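You operate a simulated robot arm through the tools that you are given. There is no shell and no other tool.

The job below is to be done with a simulated two-armed robot. You get a single attempt, and the scene is never put back.

JOB
Take the tote tag from the top of the check bench and put it on the top of the outfeed belt. Then take the grey tray on the top of the check bench and put it away on the top of the service bench. Then put the green tag from the top of the check bench on the top of the grey sample cabinet. Then take the green film frame and put it on the top of the infeed belt. Then open the bottom steel drawer, fetch the metal block with the largest size on its label from the top of the check bench and set it in the inside of the bottom steel drawer and shut the drawer again. Then open the green drawer. Keep to this order.

The check looks at the end state, three seconds after you hand in, the way a careful person would. Anything else that was tipped, shoved, dropped, spilled or broken makes it a failure.

ROBOT AND FRAMES
Two 7-joint arms with two-finger parallel grippers on one trunk, on a base that drives. Base frame: it is fixed to the floor where the robot stands at the start and does not move with it; the origin is under the middle of the robot, x ahead of it, y to its left, z up. Lengths are in mm, angles in rad, forces in N, time in s.
The left shoulder is at the start at [70, 177, 1156], the right one opposite. With the tool pointing down near the work surface each hand reaches from about 300 to 740 mm from the robot's upright axis, wherever it stands, measured 20 degrees to its own side. Places, roughly: bottom steel drawer [600, -800, 400]; green drawer [-8100, 800, 700]; green film frame [750, -750, 750]; green tag [750, -500, 750]; grey tray [500, 0, 750]; inside of the bottom steel drawer [700, -800, 300]; metal block [750, -1000, 750]; top of the grey sample cabinet [700, -1400, 900]; top of the infeed belt (87x24 cm) [-580, -3360, 760]; top of the outfeed belt (86x24 cm) [760, -3360, 760]; top of the service bench [1600, -7300, 900]; tote tag [500, 0, 750]. Payload 3.43 kg a hand.
The TCP of each hand is the grasp point between the finger pads, 30 mm short of the fingertips. In the tool frame z runs along the fingers and y along their closing line. Largest opening 94 mm; finger width 28, thickness 10; the body of the gripper, 50 by 96 mm, starts 55 mm behind the TCP.
Orientation is that of the tool frame in the base frame, as a unit quaternion [x, y, z, w]. With the fingers straight down and closing along the base's y, the tool's x points along the base's -x, its y along +y and its z along -z.

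CONTROLS
- The arms move only by the tool apply_moves. It takes "left_increments", "right_increments" or both (then of equal length, played together; a hand with none holds still); each is text: rows parted by semicolons, each of 7 numbers parted by spaces: the gripper command, from -1 (shut) to 1 (fully open), values between in proportion, then the shift along the base's x, y, z in mm, then the turn, a rotation vector about the base's x, y, z in degrees. In form: grip tx ty tz wx wy wz; .... A call has 1 to 20 rows; each row is the pose to reach, as a shift and turn from the pose commanded when the call began. Each row takes 0.2 s and may step no farther than 50 mm and 0.15 rad from the row before; otherwise, or with a gripper value out of range, the whole call is refused. A pose out of reach is approached as far as the arm can. The call stops where the force on the tool passes 40 N (or 10 N more than at its start, if that is more) or the arm is blocked; 0.2 s more then pass. The fingers move at their own pace (about 153 mm/s each) and stop on an object; they squeeze with about 42 N. The grip force told is the motor's: it shows also when the fingers shut on nothing. Time passes only in rows, and 0.2 s behind the last, so rows that repeat a pose let the fingers close. It gives the time, the measured TCP pose, the force on the tool (base axes), the opening and the grip force at its end, in the units of the frame above (readings bear some noise), with the torque about the TCP (base axes, N m) and any sound that the robot's microphone picked up, and new pictures: "views" is both (left out), scene, wrist or none (wrist: the cameras of the hands that moved).
- Cameras (640 x 400 px; columns grow to the right, rows downward): "scene" is now at [116.5, -23.5, 1446.4]; the picture's right is [-0.35, -0.94, -0.00], its down [-0.78, 0.29, -0.55] and it looks along [0.51, -0.19, -0.84] (base axes); focal length 250 px, centre (320, 200). "left" rides on the left gripper at [76, -14, -103] in its tool frame; the picture's right is [0.18, 0.98, 0.00], its down [-0.75, 0.14, -0.64] and it looks along [-0.63, 0.12, 0.77] (tool axes); focal length 243 px, centre (320, 200). "right" rides on the right gripper at [76, 14, -103] in its tool frame; the picture's right is [-0.18, 0.98, 0.00], its down [-0.75, -0.14, -0.64] and it looks along [-0.63, -0.12, 0.77] (tool axes); focal length 243 px, centre (320, 200). There is no depth. A picture from a camera that has moved, and an enlarged one, comes with that camera's place and axes in the base frame and with its lens.
- raise_lower(by): slides the trunk up (or, below 0, down) by that many mm; the arms and the scene camera ride with it, the base frame stays. It gives what a move gives, with no picture.
- roll_base(legs): drives the robot by 1 to 6 legs, each [ahead, turn to the left] in mm and rad, along the robot's own axes; the way and the turn of a leg run together, so that a leg with both is an arc; at most 1500 mm and 3.142 rad a leg. The arms and the cameras ride along, it lands a little off, and it stops where it bumps. It gives what a move gives, and a new picture of the scene camera.
- pan_tilt(pan, tilt): turns the head with the scene camera to pan (to the left, within 1.501 rad either way) and tilt (down, from -0.506 to 1.204), counted from straight ahead of the robot. It gives what a move gives, and a new picture of the scene camera.
- enlarge(camera, box): a new picture of the part [left, top, right, bottom] of that camera's present view, enlarged. No time passes.
- job_done(): hands the job in; it is judged then, once.

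Places have to be worked out from the pictures, the camera data and where the tool is seen. Open the grippers and draw the arms clear of the work before you hand the job in, unless the task says otherwise.

The tools are called after ">>>" by a JSON object that holds its "api" and its "payload". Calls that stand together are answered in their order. apply_moves: Moves the arms, as the interface text tells. Its arguments: {"type":"object","properties":{"left_increments":{"type":"string"},"right_increments":{"type":"string"},"views":{"type":"string","enum":["both","scene","wrist","none"]}},"required":[]} The other tools are called the same way: raise_lower (by) slides the trunk up or down; roll_base (legs) drives the base; pan_tilt (pan, tilt) turns the head that bears the scene camera; enlarge (camera, box) takes an enlarged picture of a part of a camera's view; job_done () hands the job in.

At the start:

```text
time_s: 0.0
left_tool_pos: [480.3, -27.7, 1110.7]
left_orientation: [0.0, 1.0, 0.0, 0.0]
left_contact_force: [-0.2, -0.3, 0.1]
left_ft_torque: [0.03, 0.02, 0.0]
left_finger_gap: 94.1
left_grip_force: 0.0
right_tool_pos: [313.7, -362.1, 1137.8]
right_orientation: [-0.001, 1.0, 0.0, 0.0]
right_contact_force: [-0.7, -0.7, 0.1]
right_ft_torque: [0.01, 0.03, -0.04]
right_finger_gap: 93.8
right_grip_force: 0.3
trunk travel left (down, up): [-736.0, 104.0]
robot x, y, heading: [-0.0, 0.0, 0.0]
head pan, tilt: [-0.353, 0.99]
```

scene: 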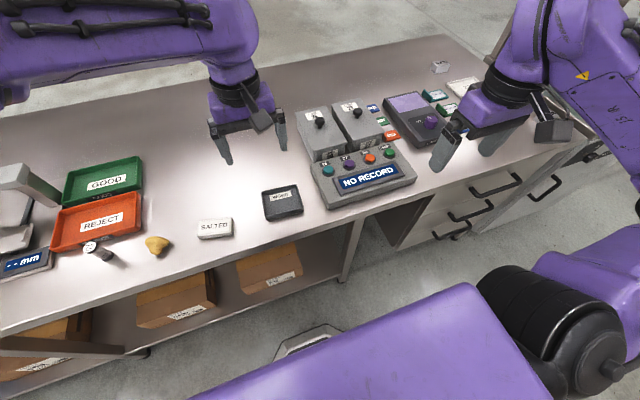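
right: 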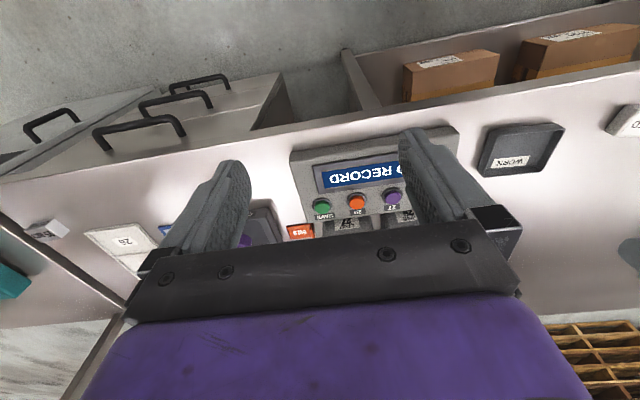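
left: 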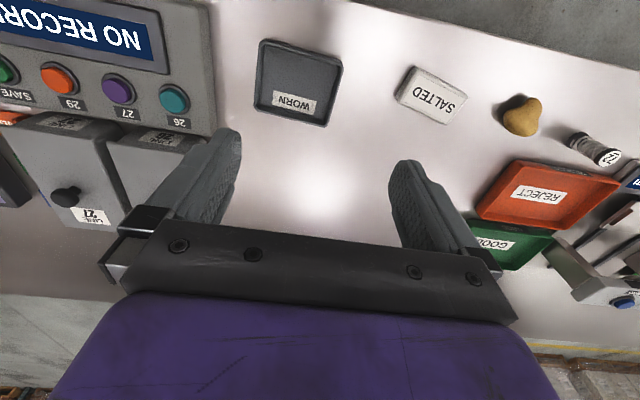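

I start by looking over the bench: enlarging parts of the scene view to find the tote tag, grey tray, tags, frame and blocks.

>>> {"api": "enlarge", "payload": {"camera": "scene", "box": [280, 50, 520, 220]}}

>>> {"api": "enlarge", "payload": {"camera": "scene", "box": [0, 130, 320, 330]}}

>>> {"api": "enlarge", "payload": {"camera": "right", "box": [0, 100, 320, 300]}}

```text
2.35 times, centred on (400, 135) of scene
camera zoom: at [116.5, -23.5, 1446.4], right [-0.35, -0.94, 0.0], down [-0.78, 0.29, -0.55], along [0.51, -0.19, -0.84], focal length 588 px, centre (132, 353)
```

zoom: 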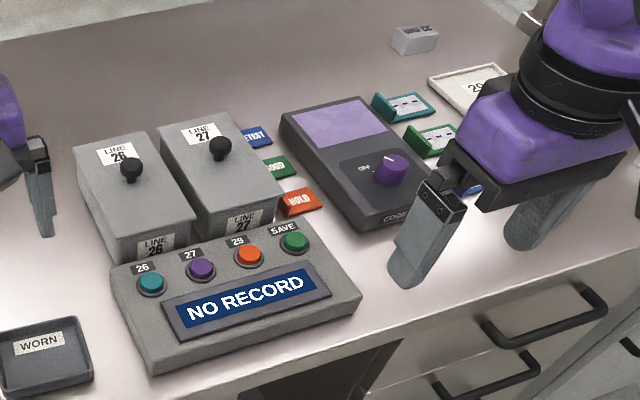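

```text
2.00 times, centred on (160, 230) of scene
camera zoom: at [116.5, -23.5, 1446.4], right [-0.35, -0.94, 0.0], down [-0.78, 0.29, -0.55], along [0.51, -0.19, -0.84], focal length 499 px, centre (640, 140)
```

zoom: 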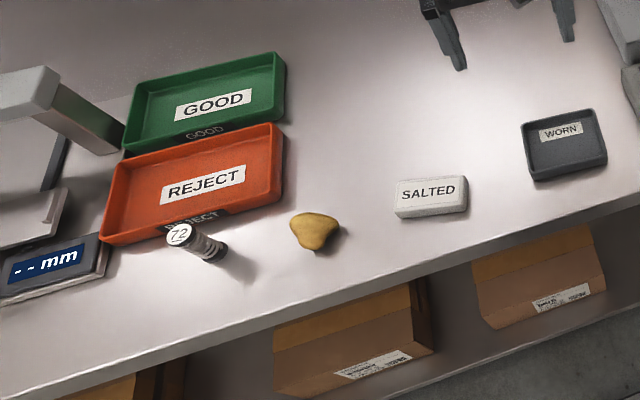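

```text
2.00 times, centred on (160, 200) of right
camera zoom: at [237.8, -348.1, 1241.0], right [0.18, 0.98, 0.0], down [0.75, -0.14, 0.64], along [0.63, -0.12, -0.77], focal length 485 px, centre (640, 200)
```

zoom: 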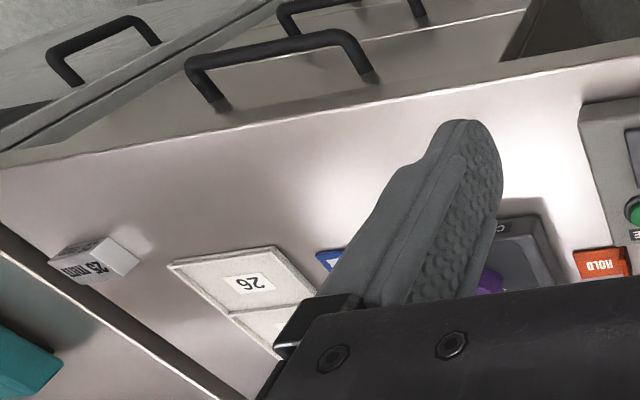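

The grey tray (WORN) is at the bench's near edge; no tote tag is plain yet. I turn the head to see the rest of the bench, right and left.

>>> {"api": "pan_tilt", "payload": {"pan": 0.4, "tilt": 0.8}}

>>> {"api": "pan_tilt", "payload": {"pan": -0.9, "tilt": 0.7}}

>>> {"api": "pan_tilt", "payload": {"pan": -1.4, "tilt": 0.3}}

>>> {"api": "pan_tilt", "payload": {"pan": 1.4, "tilt": 0.3}}

```text
time_s: 1.1
left_tool_pos: [480.2, -29.0, 1110.1]
left_orientation: [0.0, 1.0, 0.0, 0.0]
left_contact_force: [0.5, 0.1, -0.3]
left_ft_torque: [0.01, -0.02, 0.01]
left_finger_gap: 94.1
left_grip_force: 0.1
right_tool_pos: [314.1, -362.3, 1136.6]
right_orientation: [0.0, 1.0, 0.001, 0.001]
right_contact_force: [-1.1, 0.1, -0.1]
right_ft_torque: [-0.01, 0.04, -0.02]
right_finger_gap: 94.1
right_grip_force: 0.0
trunk travel left (down, up): [-736.0, 104.0]
robot x, y, heading: [2.0, 1.2, 0.004]
head pan, tilt: [0.4, 0.799]
camera scene: at [124.9, 32.1, 1460.8], right [0.39, -0.92, 0.0], down [-0.66, -0.28, -0.7], along [0.64, 0.27, -0.72], focal length 250 px, centre (320, 200)
```

scene: 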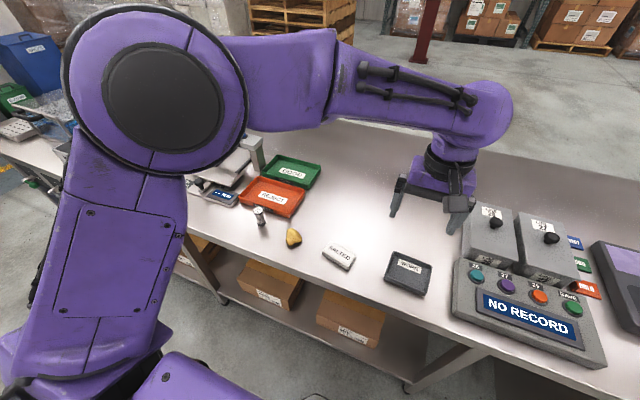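

```text
time_s: 2.6
left_tool_pos: [481.1, -26.2, 1110.4]
left_orientation: [0.0, 1.0, 0.001, 0.0]
left_contact_force: [0.6, 0.6, -0.2]
left_ft_torque: [0.0, -0.01, -0.01]
left_finger_gap: 93.8
left_grip_force: 0.2
right_tool_pos: [315.2, -363.0, 1137.1]
right_orientation: [0.0, 1.0, 0.0, 0.001]
right_contact_force: [-0.2, -0.8, -0.6]
right_ft_torque: [0.03, 0.07, 0.01]
right_finger_gap: 94.2
right_grip_force: 0.0
trunk travel left (down, up): [-736.0, 104.0]
robot x, y, heading: [2.6, 1.3, -0.001]
head pan, tilt: [-0.901, 0.7]
camera scene: at [103.4, -65.7, 1469.1], right [-0.78, -0.62, 0.0], down [-0.4, 0.5, -0.76], along [0.48, -0.6, -0.64], focal length 250 px, centre (320, 200)
```

scene: 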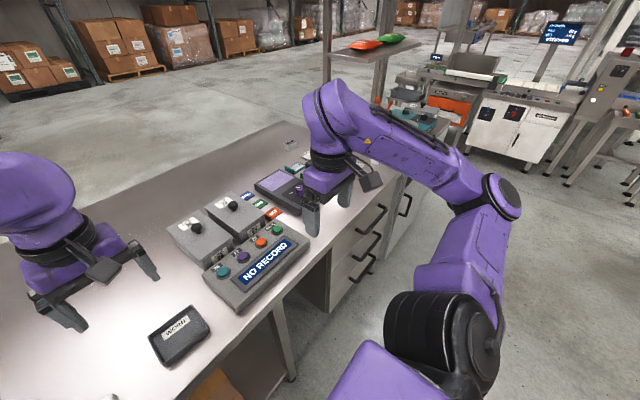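

```text
time_s: 3.5
left_tool_pos: [480.9, -28.4, 1110.1]
left_orientation: [0.0, 1.0, 0.0, 0.001]
left_contact_force: [-0.1, 0.7, 0.9]
left_ft_torque: [0.02, -0.01, -0.01]
left_finger_gap: 94.0
left_grip_force: 0.1
right_tool_pos: [315.5, -362.4, 1138.4]
right_orientation: [0.0, 1.0, 0.0, 0.0]
right_contact_force: [-0.1, 0.4, 1.0]
right_ft_torque: [-0.03, 0.01, 0.01]
right_finger_gap: 94.4
right_grip_force: 0.0
trunk travel left (down, up): [-736.0, 104.0]
robot x, y, heading: [2.2, -1.2, -0.0]
head pan, tilt: [-1.4, 0.3]
camera scene: at [66.6, -91.2, 1505.1], right [-0.99, -0.17, 0.0], down [-0.05, 0.29, -0.95], along [0.16, -0.94, -0.3], focal length 250 px, centre (320, 200)
```

scene: 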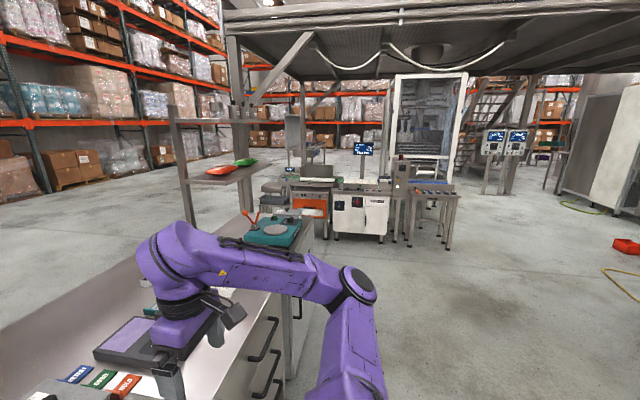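

```text
time_s: 6.0
left_tool_pos: [481.2, -27.1, 1110.4]
left_orientation: [0.0, 1.0, 0.0, 0.001]
left_contact_force: [1.2, -0.4, 0.3]
left_ft_torque: [0.0, 0.0, -0.06]
left_finger_gap: 94.2
left_grip_force: 0.0
right_tool_pos: [314.1, -362.8, 1136.5]
right_orientation: [0.0, 1.0, 0.0, 0.0]
right_contact_force: [0.1, -0.6, 0.6]
right_ft_torque: [0.0, 0.01, 0.0]
right_finger_gap: 93.9
right_grip_force: 0.0
trunk travel left (down, up): [-736.0, 104.0]
robot x, y, heading: [-0.9, 3.2, 0.001]
head pan, tilt: [1.4, 0.3]
camera scene: at [66.5, 92.8, 1505.2], right [0.99, -0.17, 0.0], down [-0.05, -0.29, -0.96], along [0.16, 0.94, -0.3], focal length 250 px, centre (320, 200)
```

scene: 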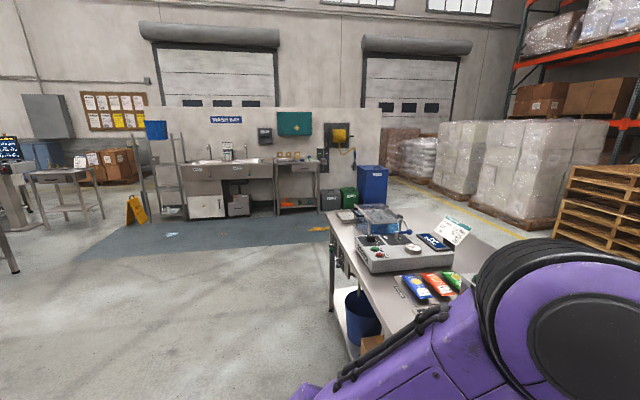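

I enlarge the left end of the bench in this view, then look at the other parts with the head.

>>> {"api": "enlarge", "payload": {"camera": "scene", "box": [320, 190, 520, 320]}}

>>> {"api": "pan_tilt", "payload": {"pan": 0.9, "tilt": 0.6}}

>>> {"api": "pan_tilt", "payload": {"pan": 0.0, "tilt": 0.7}}

>>> {"api": "pan_tilt", "payload": {"pan": -0.6, "tilt": 0.6}}

```text
3.08 times, centred on (420, 255) of scene
camera zoom: at [66.5, 92.8, 1505.2], right [0.99, -0.17, 0.0], down [-0.05, -0.29, -0.96], along [0.16, 0.94, -0.3], focal length 768 px, centre (12, 31)
```

zoom: 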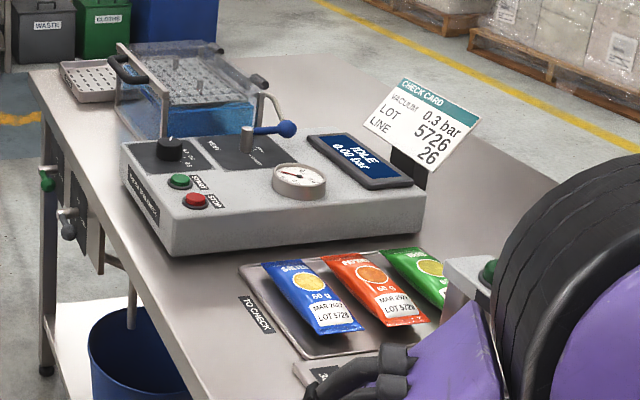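

```text
time_s: 6.9
left_tool_pos: [481.0, -27.5, 1109.9]
left_orientation: [0.001, 1.0, 0.0, 0.0]
left_contact_force: [-0.5, 0.0, 1.6]
left_ft_torque: [-0.01, 0.0, 0.05]
left_finger_gap: 93.8
left_grip_force: 0.1
right_tool_pos: [315.4, -362.0, 1137.9]
right_orientation: [0.0, 1.0, 0.0, 0.001]
right_contact_force: [0.4, 0.1, -0.3]
right_ft_torque: [0.03, 0.02, -0.04]
right_finger_gap: 94.1
right_grip_force: 0.0
trunk travel left (down, up): [-736.0, 104.0]
robot x, y, heading: [-0.0, 0.1, -0.002]
head pan, tilt: [0.901, 0.6]
camera scene: at [105.3, 70.1, 1477.8], right [0.78, -0.62, 0.0], down [-0.35, -0.44, -0.83], along [0.51, 0.65, -0.56], focal length 250 px, centre (320, 200)
```

scene: 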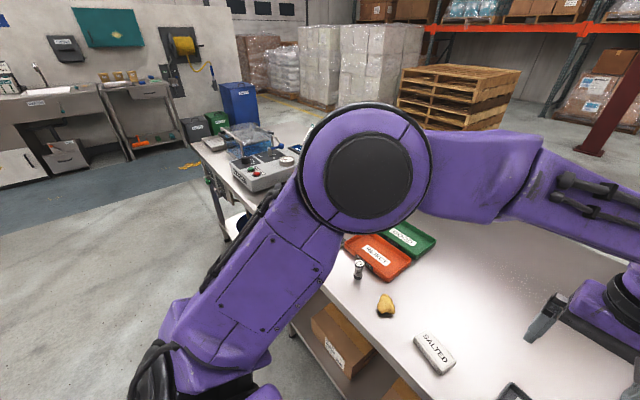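

```text
time_s: 8.1
left_tool_pos: [480.2, -29.1, 1110.6]
left_orientation: [0.0, 1.0, 0.0, 0.0]
left_contact_force: [1.2, 0.4, 0.5]
left_ft_torque: [-0.01, 0.0, -0.02]
left_finger_gap: 94.0
left_grip_force: 0.0
right_tool_pos: [314.6, -362.8, 1138.0]
right_orientation: [0.001, 1.0, 0.0, 0.001]
right_contact_force: [-0.8, 0.1, 0.3]
right_ft_torque: [0.03, 0.01, -0.02]
right_finger_gap: 94.2
right_grip_force: 0.0
trunk travel left (down, up): [-736.0, 104.0]
robot x, y, heading: [3.1, -0.6, 0.002]
head pan, tilt: [0.0, 0.7]
camera scene: at [135.5, 0.9, 1469.1], right [0.0, -1.0, 0.0], down [-0.64, 0.0, -0.76], along [0.76, 0.0, -0.64], focal length 250 px, centre (320, 200)
```

scene: 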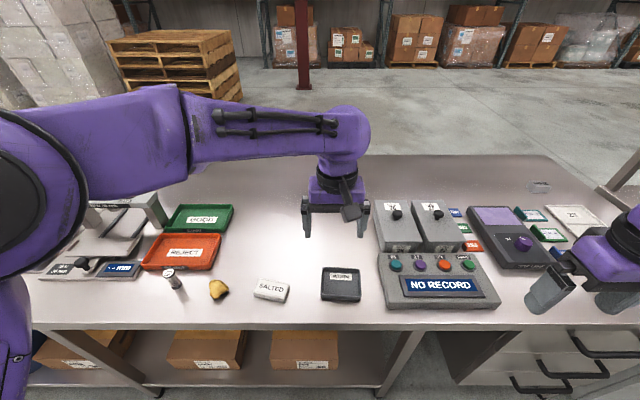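

```text
time_s: 9.1
left_tool_pos: [481.4, -28.2, 1110.3]
left_orientation: [0.0, 1.0, 0.0, 0.0]
left_contact_force: [0.5, 0.3, 0.7]
left_ft_torque: [0.03, 0.01, 0.04]
left_finger_gap: 93.8
left_grip_force: 0.1
right_tool_pos: [315.1, -363.3, 1138.3]
right_orientation: [0.0, 1.0, 0.0, 0.001]
right_contact_force: [-0.6, 0.1, -0.1]
right_ft_torque: [-0.02, -0.04, -0.03]
right_finger_gap: 94.0
right_grip_force: 0.0
trunk travel left (down, up): [-736.0, 104.0]
robot x, y, heading: [4.4, -1.9, -0.001]
head pan, tilt: [-0.6, 0.6]
camera scene: at [123.5, -49.0, 1477.7], right [-0.56, -0.83, 0.0], down [-0.47, 0.32, -0.82], along [0.68, -0.47, -0.57], focal length 250 px, centre (320, 200)
```

scene: 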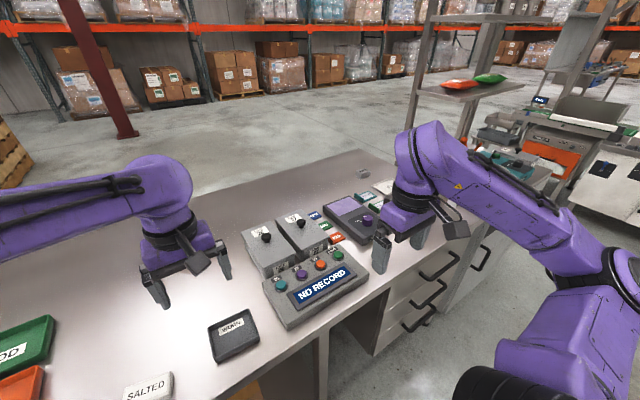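

I enlarge the right end of the bench in this view to find the metal blocks, film frames and sample cabinet.

>>> {"api": "enlarge", "payload": {"camera": "scene", "box": [300, 140, 520, 280]}}

>>> {"api": "enlarge", "payload": {"camera": "scene", "box": [400, 0, 640, 220]}}

>>> {"api": "enlarge", "payload": {"camera": "right", "box": [0, 180, 160, 280]}}

```text
2.86 times, centred on (410, 210) of scene
camera zoom: at [123.5, -49.0, 1477.7], right [-0.56, -0.83, 0.0], down [-0.47, 0.32, -0.82], along [0.68, -0.47, -0.57], focal length 713 px, centre (63, 171)
```

zoom: 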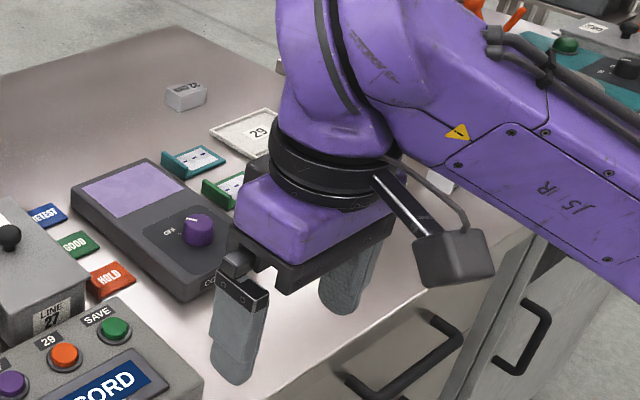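

```text
1.82 times, centred on (520, 110) of scene
camera zoom: at [123.5, -49.0, 1477.7], right [-0.56, -0.83, 0.0], down [-0.47, 0.32, -0.82], along [0.68, -0.47, -0.57], focal length 454 px, centre (-44, 364)
```

zoom: 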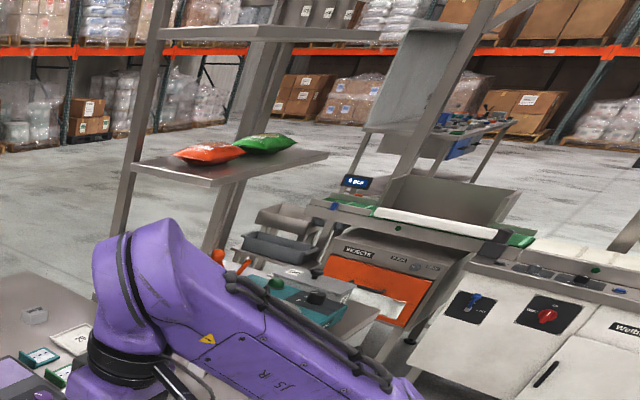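

```text
4.00 times, centred on (80, 230) of right
camera zoom: at [237.8, -348.1, 1241.0], right [0.18, 0.98, 0.0], down [0.75, -0.14, 0.64], along [0.63, -0.12, -0.77], focal length 970 px, centre (1280, 80)
```

zoom: 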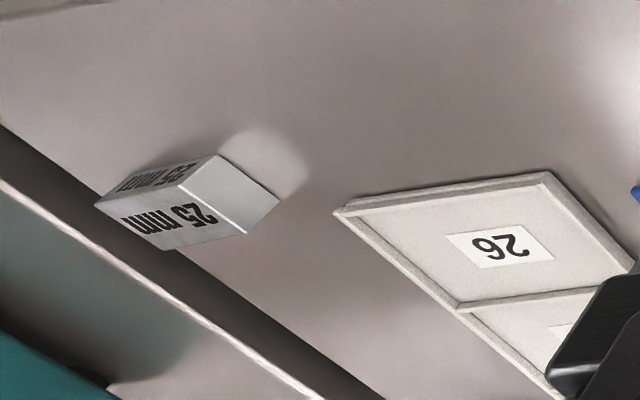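

The item marked SALTED lies near [480, 130], matching the rough place of the tote tag. I take a closer look with the left wrist camera before picking it.

>>> {"api": "enlarge", "payload": {"camera": "left", "box": [240, 20, 480, 170]}}

>>> {"api": "enlarge", "payload": {"camera": "left", "box": [480, 60, 640, 310]}}

>>> {"api": "pan_tilt", "payload": {"pan": 0.15, "tilt": 1.1}}

```text
2.67 times, centred on (360, 95) of left
camera zoom: at [404.3, -41.7, 1212.7], right [-0.18, 0.98, 0.0], down [0.75, 0.14, 0.64], along [0.63, 0.12, -0.77], focal length 647 px, centre (213, 480)
```

zoom: 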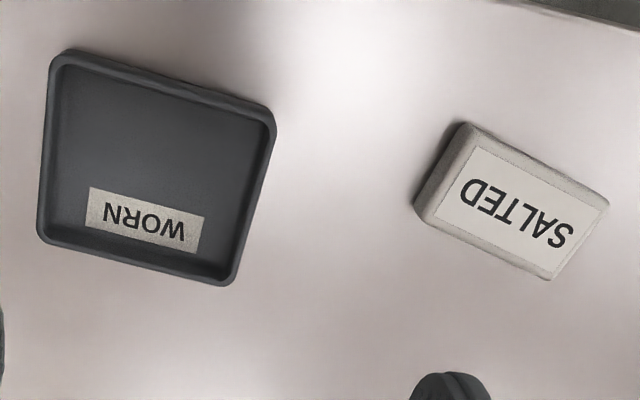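

```text
1.60 times, centred on (560, 185) of left
camera zoom: at [404.3, -41.7, 1212.7], right [-0.18, 0.98, 0.0], down [0.75, 0.14, 0.64], along [0.63, 0.12, -0.77], focal length 388 px, centre (-64, 224)
```

zoom: 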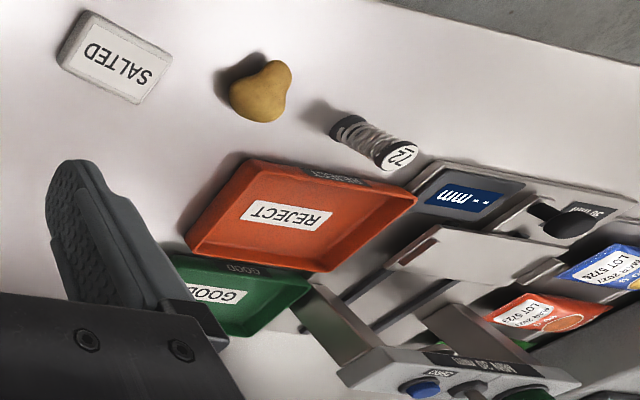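

```text
time_s: 10.2
left_tool_pos: [480.4, -29.1, 1110.0]
left_orientation: [0.0, 1.0, 0.0, 0.0]
left_contact_force: [-0.2, 0.0, 0.7]
left_ft_torque: [-0.01, -0.02, -0.01]
left_finger_gap: 94.0
left_grip_force: 0.0
right_tool_pos: [314.4, -363.4, 1137.4]
right_orientation: [0.0, 1.0, 0.0, 0.0]
right_contact_force: [0.1, 0.4, 0.2]
right_ft_torque: [0.02, 0.01, 0.01]
right_finger_gap: 94.2
right_grip_force: 0.0
trunk travel left (down, up): [-736.0, 104.0]
robot x, y, heading: [-1.9, -2.2, -0.0]
head pan, tilt: [0.15, 1.1]
camera scene: at [113.1, 10.2, 1439.1], right [0.15, -0.99, 0.0], down [-0.88, -0.13, -0.45], along [0.45, 0.07, -0.89], focal length 250 px, centre (320, 200)
```

scene: 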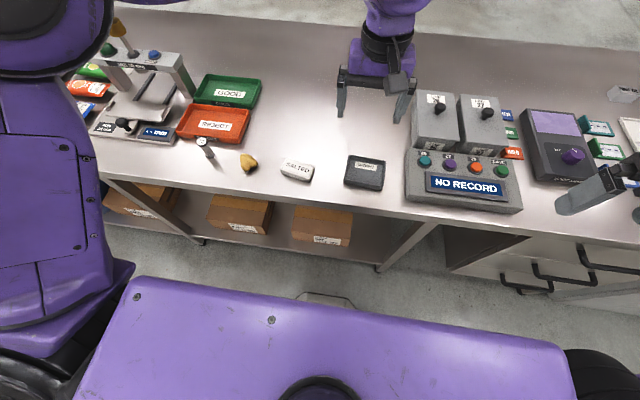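

SALTED is an 83×38 mm flat block, centre about [476, 120], top near z 885, long axis turned ~14° from the y axis. I turn the left hand so that it closes across the short side and bring it above the tag.

>>> {"api": "apply_moves", "payload": {"left_increments": "1 -0.5 15 -5 0 0 7.6; 1 -1 30 -10 0 0 15.2; 1 -1.5 45 -15 0 0 22.8; 1 -2 60 -20 0 0 30.4; 1 -2.5 75 -25 0 0 38; 1 -3 90 -30 0 0 45.6; 1 -3.5 105 -35 0 0 53.2; 1 -4 120 -40 0 0 60.8; 1 -4.5 135 -50 0 0 68.4; 1 -4.5 148 -70 0 0 75.8; 1 -4.5 148 -70 0 0 75.8"}}

```text
time_s: 12.6
left_tool_pos: [476.6, 119.8, 1041.2]
left_orientation: [-0.615, 0.789, 0.0, 0.0]
left_contact_force: [0.1, -1.0, 0.1]
left_ft_torque: [0.0, -0.01, 0.01]
left_finger_gap: 94.2
left_grip_force: 0.1
right_tool_pos: [314.0, -363.8, 1138.0]
right_orientation: [0.0, 1.0, 0.0, 0.001]
right_contact_force: [-0.2, -0.3, 0.1]
right_ft_torque: [0.0, 0.04, -0.01]
right_finger_gap: 93.8
right_grip_force: 0.1
trunk travel left (down, up): [-736.0, 104.0]
robot x, y, heading: [-0.8, 0.5, 0.003]
head pan, tilt: [0.15, 1.1]
camera scene: at [112.6, 10.1, 1439.1], right [0.15, -0.99, 0.0], down [-0.88, -0.13, -0.45], along [0.45, 0.07, -0.89], focal length 250 px, centre (320, 200)
camera left: at [471.3, 43.8, 1142.3], right [-1.0, 0.06, 0.0], down [0.05, 0.77, 0.64], along [0.04, 0.64, -0.77], focal length 243 px, centre (320, 200)
```

scene: 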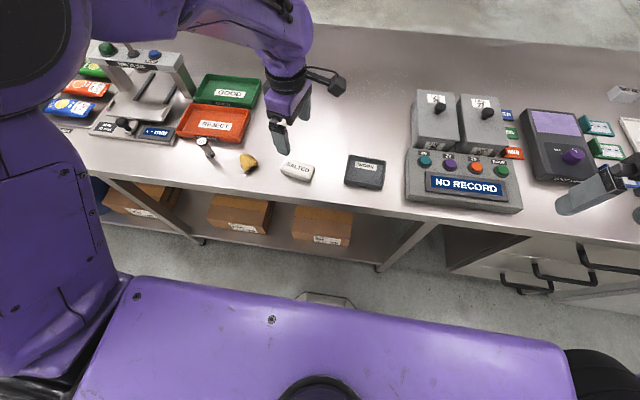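
left: 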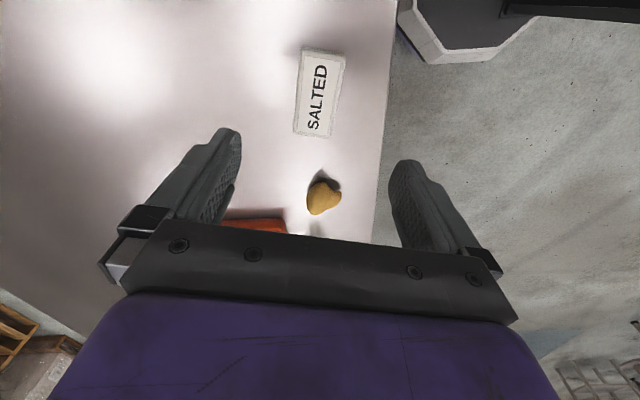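

The tag is directly under the TCP (px 320,93 fits a top at z≈878) and the closing line is across it. I go down to about z 915 and look again.

>>> {"api": "apply_moves", "payload": {"left_increments": "1 0 0 -40 0 0 0; 1 0 0 -80 0 0 0; 1 0 0 -110 0 0 0; 1 0 0 -126 0 0 0; 1 0 0 -126 0 0 0"}}

```text
time_s: 13.8
left_tool_pos: [476.5, 120.2, 915.0]
left_orientation: [-0.615, 0.788, -0.003, -0.002]
left_contact_force: [0.2, -0.5, 0.2]
left_ft_torque: [-0.02, 0.01, 0.04]
left_finger_gap: 94.0
left_grip_force: 0.0
right_tool_pos: [314.4, -363.6, 1137.6]
right_orientation: [0.0, 1.0, 0.0, 0.001]
right_contact_force: [0.5, 0.5, -0.4]
right_ft_torque: [0.02, 0.0, -0.02]
right_finger_gap: 94.0
right_grip_force: 0.0
trunk travel left (down, up): [-736.0, 104.0]
robot x, y, heading: [4.3, 1.2, -0.002]
head pan, tilt: [0.15, 1.1]
camera scene: at [112.6, 10.1, 1439.1], right [0.15, -0.99, 0.0], down [-0.88, -0.13, -0.45], along [0.45, 0.07, -0.89], focal length 250 px, centre (320, 200)
camera left: at [471.6, 44.3, 1017.7], right [-1.0, 0.06, 0.0], down [0.04, 0.77, 0.64], along [0.04, 0.64, -0.77], focal length 243 px, centre (320, 200)
```

scene: 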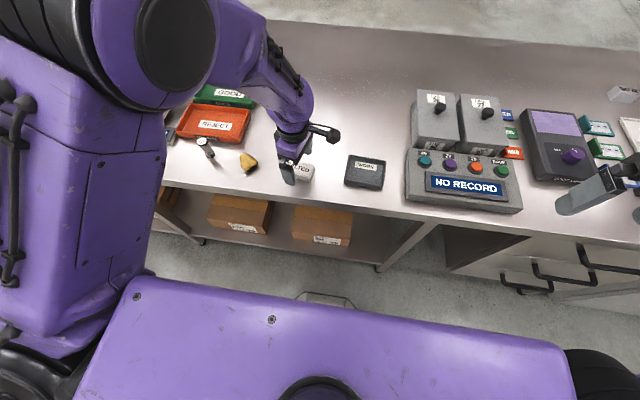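
left: 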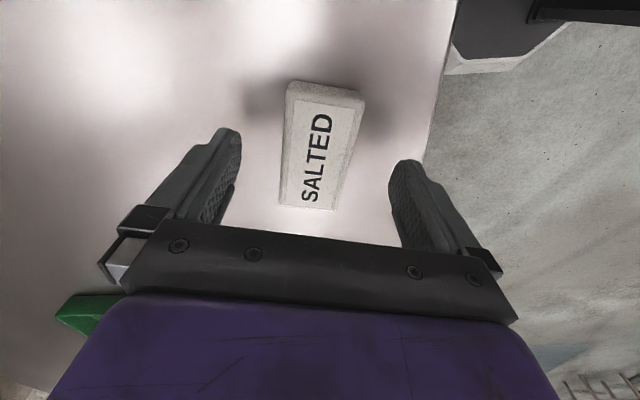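

The tag top reads at z≈877 and is well centred. I go down to TCP 895 (tips ~865) and close.

>>> {"api": "apply_moves", "payload": {"left_increments": "1 0 0 -12 0 0 0; 1 0 0 -20 0 0 0; 1 0 0 -20 0 0 0", "views": "wrist"}}

```text
time_s: 14.6
left_tool_pos: [476.3, 122.4, 894.2]
left_orientation: [-0.617, 0.787, -0.001, -0.002]
left_contact_force: [0.4, -0.1, 0.4]
left_ft_torque: [0.0, 0.01, 0.01]
left_finger_gap: 94.2
left_grip_force: 0.0
right_tool_pos: [314.4, -362.4, 1138.8]
right_orientation: [0.0, 1.0, -0.001, 0.001]
right_contact_force: [-0.1, 0.6, -0.8]
right_ft_torque: [0.02, 0.05, 0.01]
right_finger_gap: 94.0
right_grip_force: 0.0
trunk travel left (down, up): [-736.0, 104.0]
robot x, y, heading: [-0.9, -0.2, 0.0]
head pan, tilt: [0.15, 1.1]
camera left: at [471.9, 45.3, 997.0], right [-1.0, 0.06, 0.0], down [0.04, 0.77, 0.64], along [0.03, 0.64, -0.77], focal length 243 px, centre (320, 200)
```

left: 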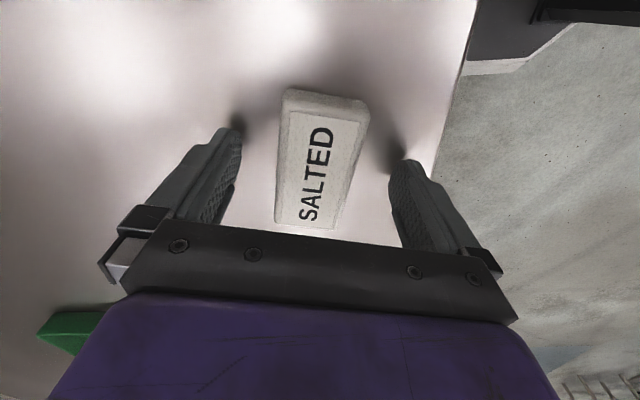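

Fingers straddle the tag with their shadows close to the tips. I close the gripper.

>>> {"api": "apply_moves", "payload": {"left_increments": "0 0 0 0 0 0 0; -1 0 0 0 0 0 0; -1 0 0 0 0 0 0; -1 0 0 0 0 0 0", "views": "wrist"}}

```text
time_s: 15.6
left_tool_pos: [476.5, 121.3, 894.7]
left_orientation: [-0.616, 0.788, -0.002, -0.002]
left_contact_force: [-0.5, 0.4, 0.7]
left_ft_torque: [0.02, -0.01, 0.02]
left_finger_gap: 43.5
left_grip_force: 42.5
right_tool_pos: [314.2, -362.9, 1140.0]
right_orientation: [0.001, 1.0, 0.0, 0.0]
right_contact_force: [0.0, -0.2, -0.1]
right_ft_torque: [0.0, 0.0, 0.0]
right_finger_gap: 94.2
right_grip_force: 0.1
trunk travel left (down, up): [-736.0, 104.0]
robot x, y, heading: [0.4, 2.6, -0.001]
head pan, tilt: [0.15, 1.1]
camera left: at [472.0, 45.2, 997.1], right [-1.0, 0.06, 0.0], down [0.04, 0.77, 0.64], along [0.03, 0.64, -0.77], focal length 243 px, centre (320, 200)
```

left: 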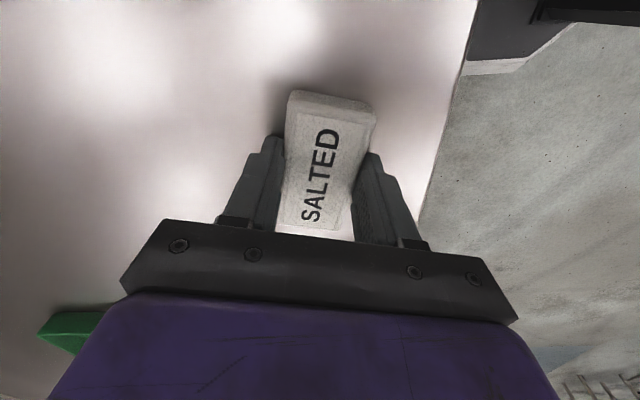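

Gripped at 43.5 mm with full force. I lift it straight up.

>>> {"api": "apply_moves", "payload": {"left_increments": "-1 0 0 15 0 0 0; -1 0 0 50 0 0 0; -1 0 0 100 0 0 0; -1 0 0 150 0 0 0; -1 0 0 200 0 0 0; -1 0 0 200 0 0 0"}}

```text
time_s: 17.0
left_tool_pos: [477.1, 119.5, 1093.5]
left_orientation: [-0.614, 0.789, 0.0, 0.0]
left_contact_force: [-0.1, 0.4, -0.1]
left_ft_torque: [0.02, 0.03, 0.01]
left_finger_gap: 0.0
left_grip_force: 33.2
right_tool_pos: [314.0, -363.1, 1137.9]
right_orientation: [0.0, 1.0, 0.001, 0.0]
right_contact_force: [0.3, 0.3, -0.1]
right_ft_torque: [-0.01, -0.01, 0.01]
right_finger_gap: 94.4
right_grip_force: 0.1
trunk travel left (down, up): [-736.0, 104.0]
robot x, y, heading: [1.6, -0.8, -0.001]
head pan, tilt: [0.15, 1.1]
camera scene: at [113.7, 10.2, 1439.0], right [0.15, -0.99, 0.0], down [-0.88, -0.13, -0.45], along [0.45, 0.07, -0.89], focal length 250 px, centre (320, 200)
camera left: at [472.1, 42.4, 1196.3], right [-1.0, 0.06, 0.0], down [0.05, 0.76, 0.64], along [0.04, 0.64, -0.77], focal length 243 px, centre (320, 200)
```

scene: 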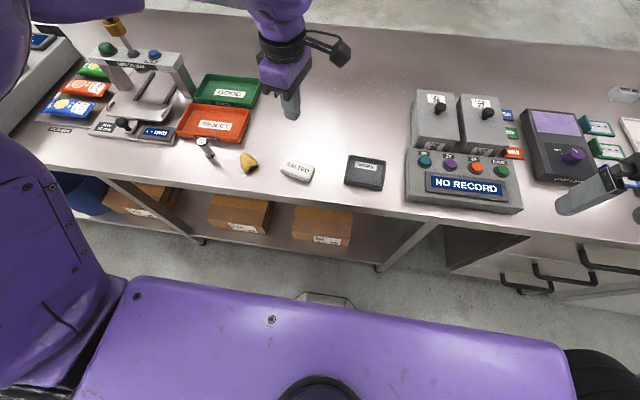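
left: 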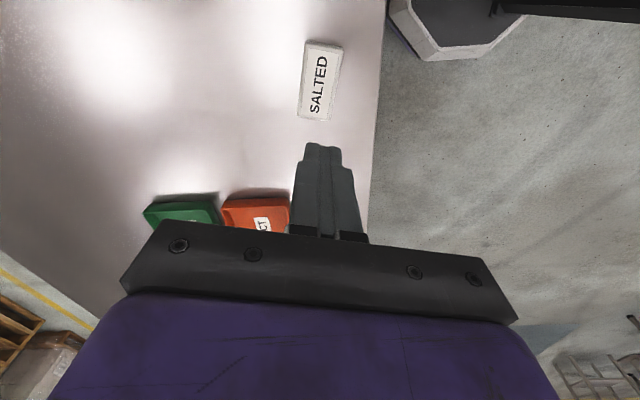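

The tag slipped out: the fingers only had its rounded top edge, and it is back in its place. I open and go down further, watching the force for bench contact.

>>> {"api": "apply_moves", "payload": {"left_increments": "1 0 0 0 0 0 0; 1 -1 1 -50 0 0 0; 1 -1 1 -100 0 0 0; 1 -1 1 -150 0 0 0; 1 -1 1 -190 0 0 0; 1 -1 1 -200 0 0 0; 1 -1 1 -204 0 0 0; 1 -1 1 -204 0 0 0", "views": "wrist"}}

>>> {"api": "apply_moves", "payload": {"left_increments": "1 0 0 -2 0 0 0; 1 0 0 -4 0 0 0; 1 0 0 -4 0 0 0", "views": "wrist"}}

```text
time_s: 18.8
left_tool_pos: [476.6, 121.1, 891.2]
left_orientation: [-0.618, 0.786, -0.003, -0.003]
left_contact_force: [0.1, 0.7, -0.4]
left_ft_torque: [0.03, 0.0, -0.03]
left_finger_gap: 93.8
left_grip_force: 0.0
right_tool_pos: [314.9, -362.6, 1137.8]
right_orientation: [0.001, 1.0, 0.0, 0.0]
right_contact_force: [0.7, 0.4, -0.8]
right_ft_torque: [-0.02, 0.01, -0.03]
right_finger_gap: 93.9
right_grip_force: 0.0
trunk travel left (down, up): [-736.0, 104.0]
robot x, y, heading: [-1.9, 1.0, 0.0]
head pan, tilt: [0.15, 1.1]
camera left: at [472.2, 46.3, 993.3], right [-1.0, 0.05, 0.0], down [0.04, 0.77, 0.64], along [0.03, 0.63, -0.77], focal length 243 px, centre (320, 200)
```

left: 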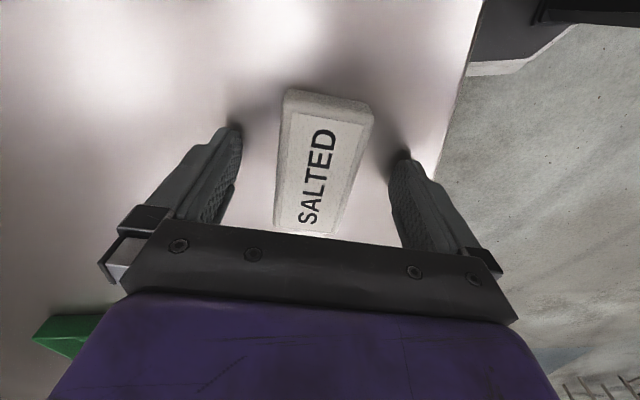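

```text
time_s: 19.6
left_tool_pos: [475.6, 122.8, 890.4]
left_orientation: [-0.618, 0.786, -0.004, -0.001]
left_contact_force: [1.6, 4.6, 32.1]
left_ft_torque: [0.92, 1.38, -0.53]
left_finger_gap: 93.1
left_grip_force: 0.1
right_tool_pos: [312.4, -363.5, 1139.1]
right_orientation: [0.0, 1.0, 0.0, 0.001]
right_contact_force: [-0.4, -0.1, 0.6]
right_ft_torque: [-0.02, -0.02, -0.01]
right_finger_gap: 94.1
right_grip_force: 0.1
trunk travel left (down, up): [-736.0, 104.0]
robot x, y, heading: [0.7, 0.5, -0.003]
head pan, tilt: [0.15, 1.1]
camera left: at [470.7, 46.2, 993.3], right [-1.0, 0.05, -0.01], down [0.04, 0.77, 0.64], along [0.04, 0.63, -0.77], focal length 243 px, centre (320, 200)
```

left: 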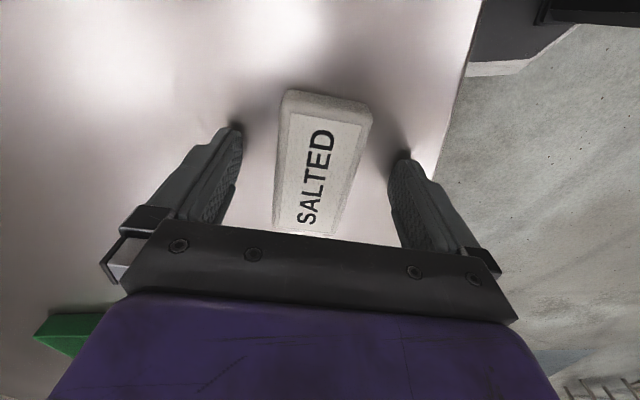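

The tips touch the bench at TCP z≈890, so the bench top is at 860. I ease up a little, close on the tag, and raise slowly.

>>> {"api": "apply_moves", "payload": {"left_increments": "1 0 0 3 0 0 0; 0 0 0 3 0 0 0; -1 0 0 3 0 0 0; -1 0 0 3 0 0 0; -1 0 0 3 0 0 0; -1 0 0 3 0 0 0", "views": "wrist"}}

>>> {"api": "apply_moves", "payload": {"left_increments": "-1 0 0 2 0 0 0; -1 0 0 5 0 0 0; -1 0 0 9 0 0 0; -1 0 0 14 0 0 0; -1 0 0 20 0 0 0; -1 0 0 20 0 0 0", "views": "both"}}

```text
time_s: 21.0
left_tool_pos: [474.4, 120.9, 889.6]
left_orientation: [-0.618, 0.786, -0.004, -0.004]
left_contact_force: [-2.6, -0.1, 9.7]
left_ft_torque: [0.19, 0.37, 0.09]
left_finger_gap: 43.7
left_grip_force: 42.2
right_tool_pos: [313.7, -362.4, 1138.4]
right_orientation: [0.0, 1.0, 0.0, 0.001]
right_contact_force: [0.6, 0.0, -0.4]
right_ft_torque: [0.03, 0.01, -0.01]
right_finger_gap: 94.2
right_grip_force: 0.0
trunk travel left (down, up): [-736.0, 104.0]
robot x, y, heading: [-2.0, 3.7, 0.001]
head pan, tilt: [0.15, 1.1]
camera left: at [470.9, 46.0, 993.2], right [-1.0, 0.05, 0.0], down [0.04, 0.77, 0.63], along [0.03, 0.63, -0.77], focal length 243 px, centre (320, 200)
```

left: 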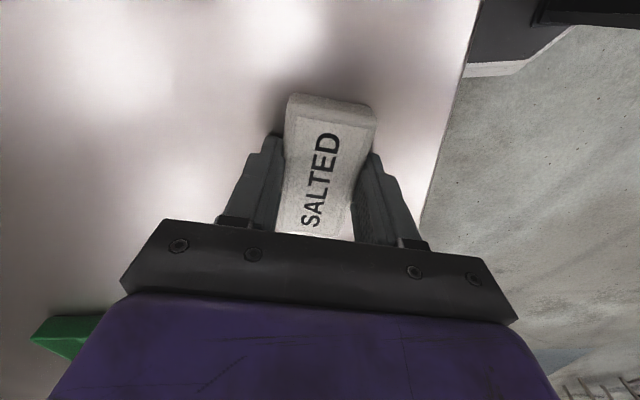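

```text
time_s: 22.4
left_tool_pos: [475.6, 123.7, 908.0]
left_orientation: [-0.62, 0.785, -0.002, -0.007]
left_contact_force: [0.0, 0.4, -0.4]
left_ft_torque: [-0.04, -0.01, -0.01]
left_finger_gap: 43.4
left_grip_force: 42.0
right_tool_pos: [315.5, -362.6, 1139.0]
right_orientation: [0.0, 1.0, 0.0, 0.0]
right_contact_force: [-0.2, -0.7, 0.4]
right_ft_torque: [-0.01, 0.01, -0.02]
right_finger_gap: 94.0
right_grip_force: 0.1
trunk travel left (down, up): [-736.0, 104.0]
robot x, y, heading: [-0.4, -1.9, 0.001]
head pan, tilt: [0.15, 1.1]
camera scene: at [113.2, 10.3, 1439.1], right [0.15, -0.99, 0.0], down [-0.88, -0.13, -0.45], along [0.45, 0.07, -0.89], focal length 250 px, centre (320, 200)
camera left: at [471.9, 47.9, 1011.5], right [-1.0, 0.05, 0.01], down [0.04, 0.77, 0.63], along [0.03, 0.63, -0.77], focal length 243 px, centre (320, 200)
```

scene: 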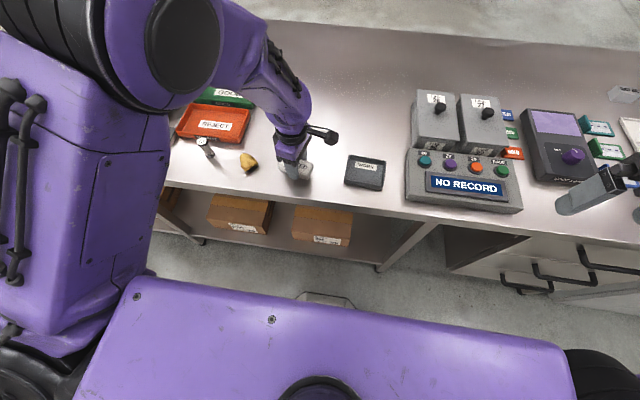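
left: 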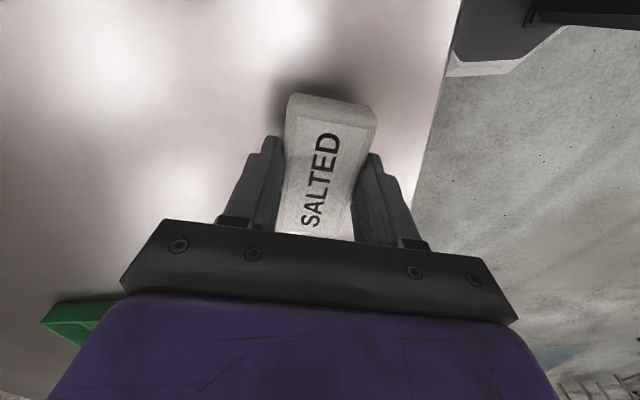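

The tag rises with the hand now (it is soft and pinched in the middle). I keep lifting gently.

>>> {"api": "apply_moves", "payload": {"left_increments": "-1 0 0 8 0 0 0; -1 0 0 20 0 0 0; -1 0 0 35 0 0 0; -1 0 0 55 0 0 0; -1 0 0 75 0 0 0; -1 0 0 95 0 0 0; -1 0 0 115 0 0 0; -1 0 0 135 0 0 0; -1 0 0 150 0 0 0; -1 0 0 160 0 0 0; -1 0 0 165 0 0 0", "views": "both"}}

```text
time_s: 24.8
left_tool_pos: [474.6, 121.7, 1075.3]
left_orientation: [-0.614, 0.789, 0.0, 0.0]
left_contact_force: [1.1, -0.6, -0.8]
left_ft_torque: [-0.04, 0.0, 0.01]
left_finger_gap: 43.6
left_grip_force: 41.6
right_tool_pos: [313.2, -363.0, 1138.5]
right_orientation: [0.0, 1.0, 0.001, 0.001]
right_contact_force: [0.7, 0.4, -0.1]
right_ft_torque: [-0.03, -0.01, 0.02]
right_finger_gap: 94.2
right_grip_force: 0.1
trunk travel left (down, up): [-736.0, 104.0]
robot x, y, heading: [-2.1, 3.1, 0.0]
head pan, tilt: [0.15, 1.1]
camera scene: at [112.9, 10.4, 1439.1], right [0.15, -0.99, 0.0], down [-0.88, -0.13, -0.45], along [0.45, 0.07, -0.89], focal length 250 px, centre (320, 200)
camera left: at [469.9, 44.4, 1176.9], right [-1.0, 0.06, 0.0], down [0.05, 0.77, 0.64], along [0.04, 0.64, -0.77], focal length 243 px, centre (320, 200)
```

scene: 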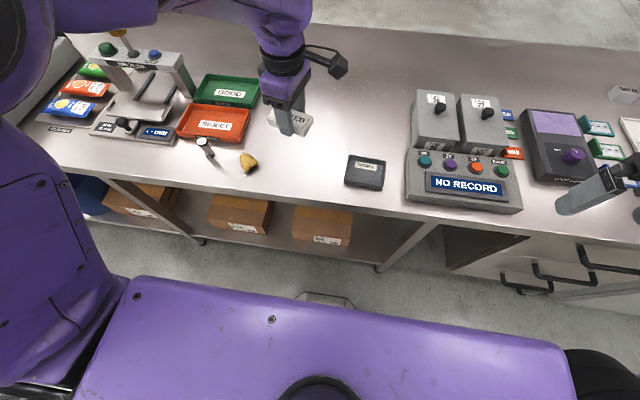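
left: 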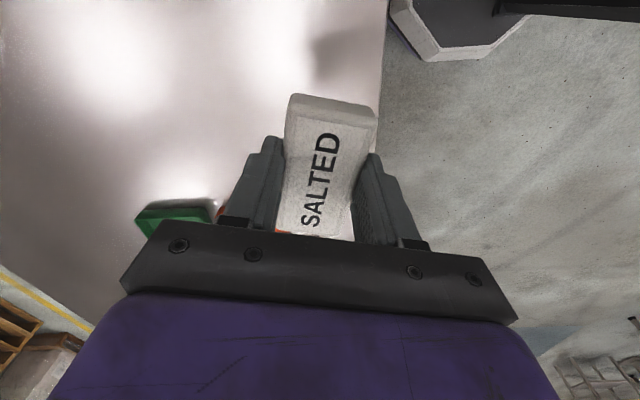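

The tag is held firmly. I draw the hand in a bit toward the robot, then turn the base right to face along the aisle to the belts.

>>> {"api": "apply_moves", "payload": {"left_increments": "-1 -30 10 10 0 0 0; -1 -60 20 20 0 0 0; -1 -90 30 30 0 0 0; -1 -120 40 40 0 0 0; -1 -140 50 50 0 0 0; -1 -140 50 50 0 0 0", "views": "wrist"}}

>>> {"api": "pan_tilt", "payload": {"pan": 0.0, "tilt": 0.45}}

>>> {"api": "roll_base", "payload": {"legs": [[0, -1.5708]]}}

```text
time_s: 26.2
left_tool_pos: [334.2, 169.5, 1125.0]
left_orientation: [-0.614, 0.789, 0.0, -0.001]
left_contact_force: [0.8, 0.2, 0.1]
left_ft_torque: [-0.01, 0.02, 0.01]
left_finger_gap: 43.4
left_grip_force: 42.0
right_tool_pos: [315.0, -363.5, 1138.6]
right_orientation: [0.0, 1.0, 0.0, 0.0]
right_contact_force: [-0.8, 0.1, 0.0]
right_ft_torque: [0.03, 0.0, 0.0]
right_finger_gap: 94.1
right_grip_force: 0.1
trunk travel left (down, up): [-736.0, 104.0]
robot x, y, heading: [2.0, -1.1, -0.004]
head pan, tilt: [0.15, 1.1]
camera left: at [329.4, 92.9, 1226.4], right [-1.0, 0.06, 0.0], down [0.05, 0.76, 0.64], along [0.04, 0.64, -0.77], focal length 243 px, centre (320, 200)
```

left: 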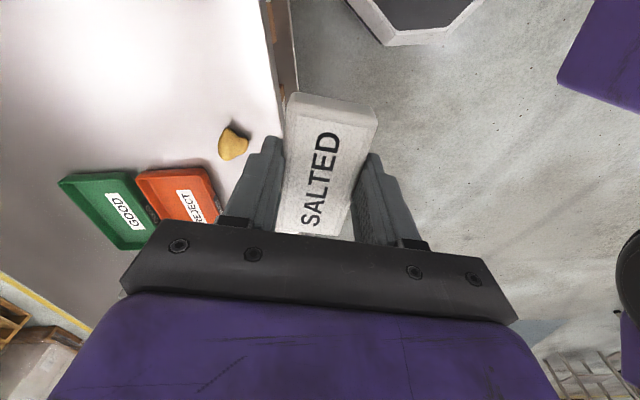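

```text
time_s: 27.2
left_tool_pos: [335.0, 169.8, 1123.6]
left_orientation: [-0.615, 0.789, 0.0, 0.0]
left_contact_force: [0.2, -0.8, 0.0]
left_ft_torque: [-0.03, -0.01, 0.01]
left_finger_gap: 43.6
left_grip_force: 42.7
right_tool_pos: [313.3, -363.0, 1138.2]
right_orientation: [0.0, 1.0, 0.0, -0.001]
right_contact_force: [-0.2, 0.3, 0.5]
right_ft_torque: [0.0, -0.01, 0.0]
right_finger_gap: 93.8
right_grip_force: 0.0
trunk travel left (down, up): [-736.0, 104.0]
robot x, y, heading: [0.1, 4.8, -0.002]
head pan, tilt: [0.0, 0.45]
camera scene: at [142.5, 1.1, 1491.2], right [0.0, -1.0, 0.0], down [-0.44, 0.0, -0.9], along [0.9, 0.0, -0.44], focal length 250 px, centre (320, 200)
```

scene: 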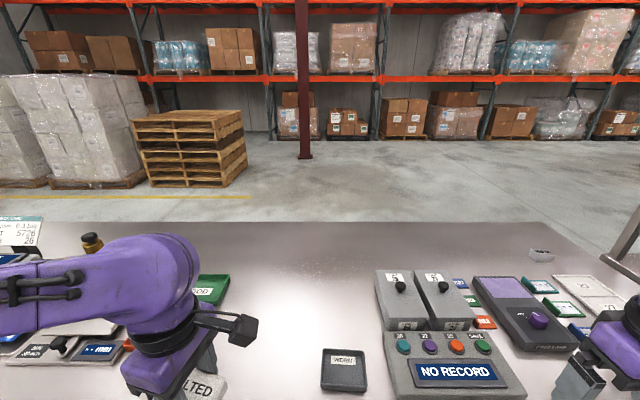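

```text
time_s: 31.4
left_tool_pos: [172.4, -332.0, 1124.5]
left_orientation: [0.121, 0.993, -0.001, 0.0]
left_contact_force: [-0.8, 0.9, 0.1]
left_ft_torque: [-0.02, 0.02, 0.02]
left_finger_gap: 44.1
left_grip_force: 41.7
right_tool_pos: [-361.1, -317.3, 1139.7]
right_orientation: [0.705, 0.709, -0.001, 0.0]
right_contact_force: [-0.1, 0.0, 0.0]
right_ft_torque: [-0.03, 0.05, -0.02]
right_finger_gap: 94.0
right_grip_force: 0.0
trunk travel left (down, up): [-736.0, 104.0]
robot x, y, heading: [-0.8, 1.8, -1.568]
head pan, tilt: [0.0, 0.45]
camera scene: at [1.1, -140.9, 1491.3], right [-1.0, -0.01, 0.0], down [0.0, 0.44, -0.9], along [0.0, -0.9, -0.44], focal length 250 px, centre (320, 200)
```

scene: 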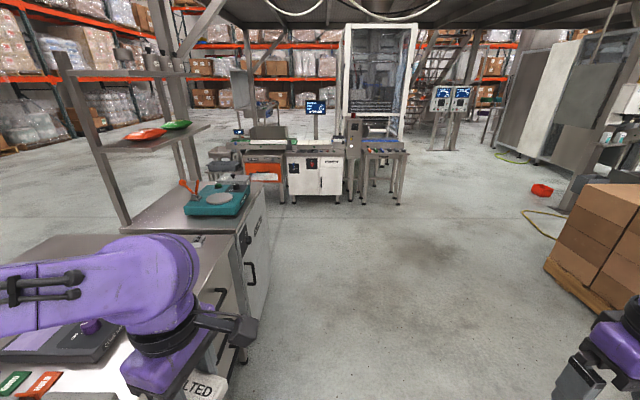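

Now I see the machine line. I enlarge it to identify infeed and outfeed belts, and the cabinet at the bench end.

>>> {"api": "enlarge", "payload": {"camera": "scene", "box": [190, 80, 450, 230]}}

>>> {"api": "enlarge", "payload": {"camera": "scene", "box": [80, 140, 320, 340]}}

```text
2.46 times, centred on (320, 155) of scene
camera zoom: at [1.1, -140.9, 1491.3], right [-1.0, -0.01, 0.0], down [0.0, 0.44, -0.9], along [0.0, -0.9, -0.44], focal length 615 px, centre (320, 311)
```

zoom: 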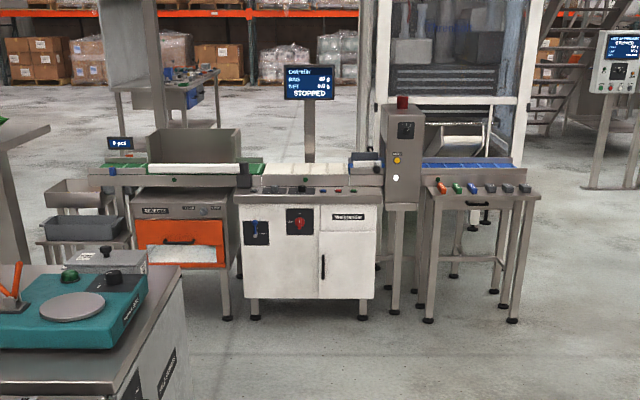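

```text
2.00 times, centred on (200, 240) of scene
camera zoom: at [1.1, -140.9, 1491.3], right [-1.0, -0.01, 0.0], down [0.0, 0.44, -0.9], along [0.0, -0.9, -0.44], focal length 499 px, centre (560, 120)
```

zoom: 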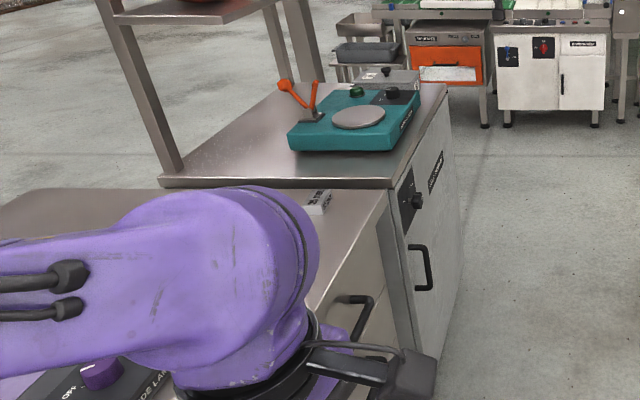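

The green belt on the left is the outfeed (with an orange reject box beneath), the blue one on the right is the infeed. I swing away from the bench a little and drive along the aisle to about y = -2350.

>>> {"api": "roll_base", "payload": {"legs": [[0, -0.3], [1000, 0], [0, 0.3], [1400, 0]]}}

```text
time_s: 45.1
left_tool_pos: [-99.2, -2678.5, 1123.7]
left_orientation: [0.117, 0.993, 0.0, 0.001]
left_contact_force: [-0.5, 0.1, -1.1]
left_ft_torque: [0.0, 0.02, -0.02]
left_finger_gap: 43.8
left_grip_force: 42.1
right_tool_pos: [-632.1, -2664.4, 1139.4]
right_orientation: [0.703, 0.711, 0.0, 0.001]
right_contact_force: [0.1, 0.0, -0.5]
right_ft_torque: [0.0, 0.02, 0.02]
right_finger_gap: 93.9
right_grip_force: 0.1
trunk travel left (down, up): [-736.0, 104.0]
robot x, y, heading: [-275.8, -2346.0, -1.555]
head pan, tilt: [0.0, 0.45]
camera scene: at [-271.3, -2486.9, 1491.3], right [-1.0, -0.01, 0.0], down [-0.01, 0.44, -0.9], along [0.01, -0.9, -0.44], focal length 250 px, centre (320, 200)
```

scene: 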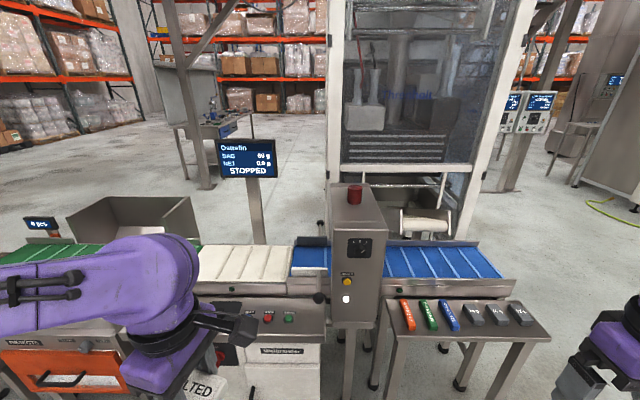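

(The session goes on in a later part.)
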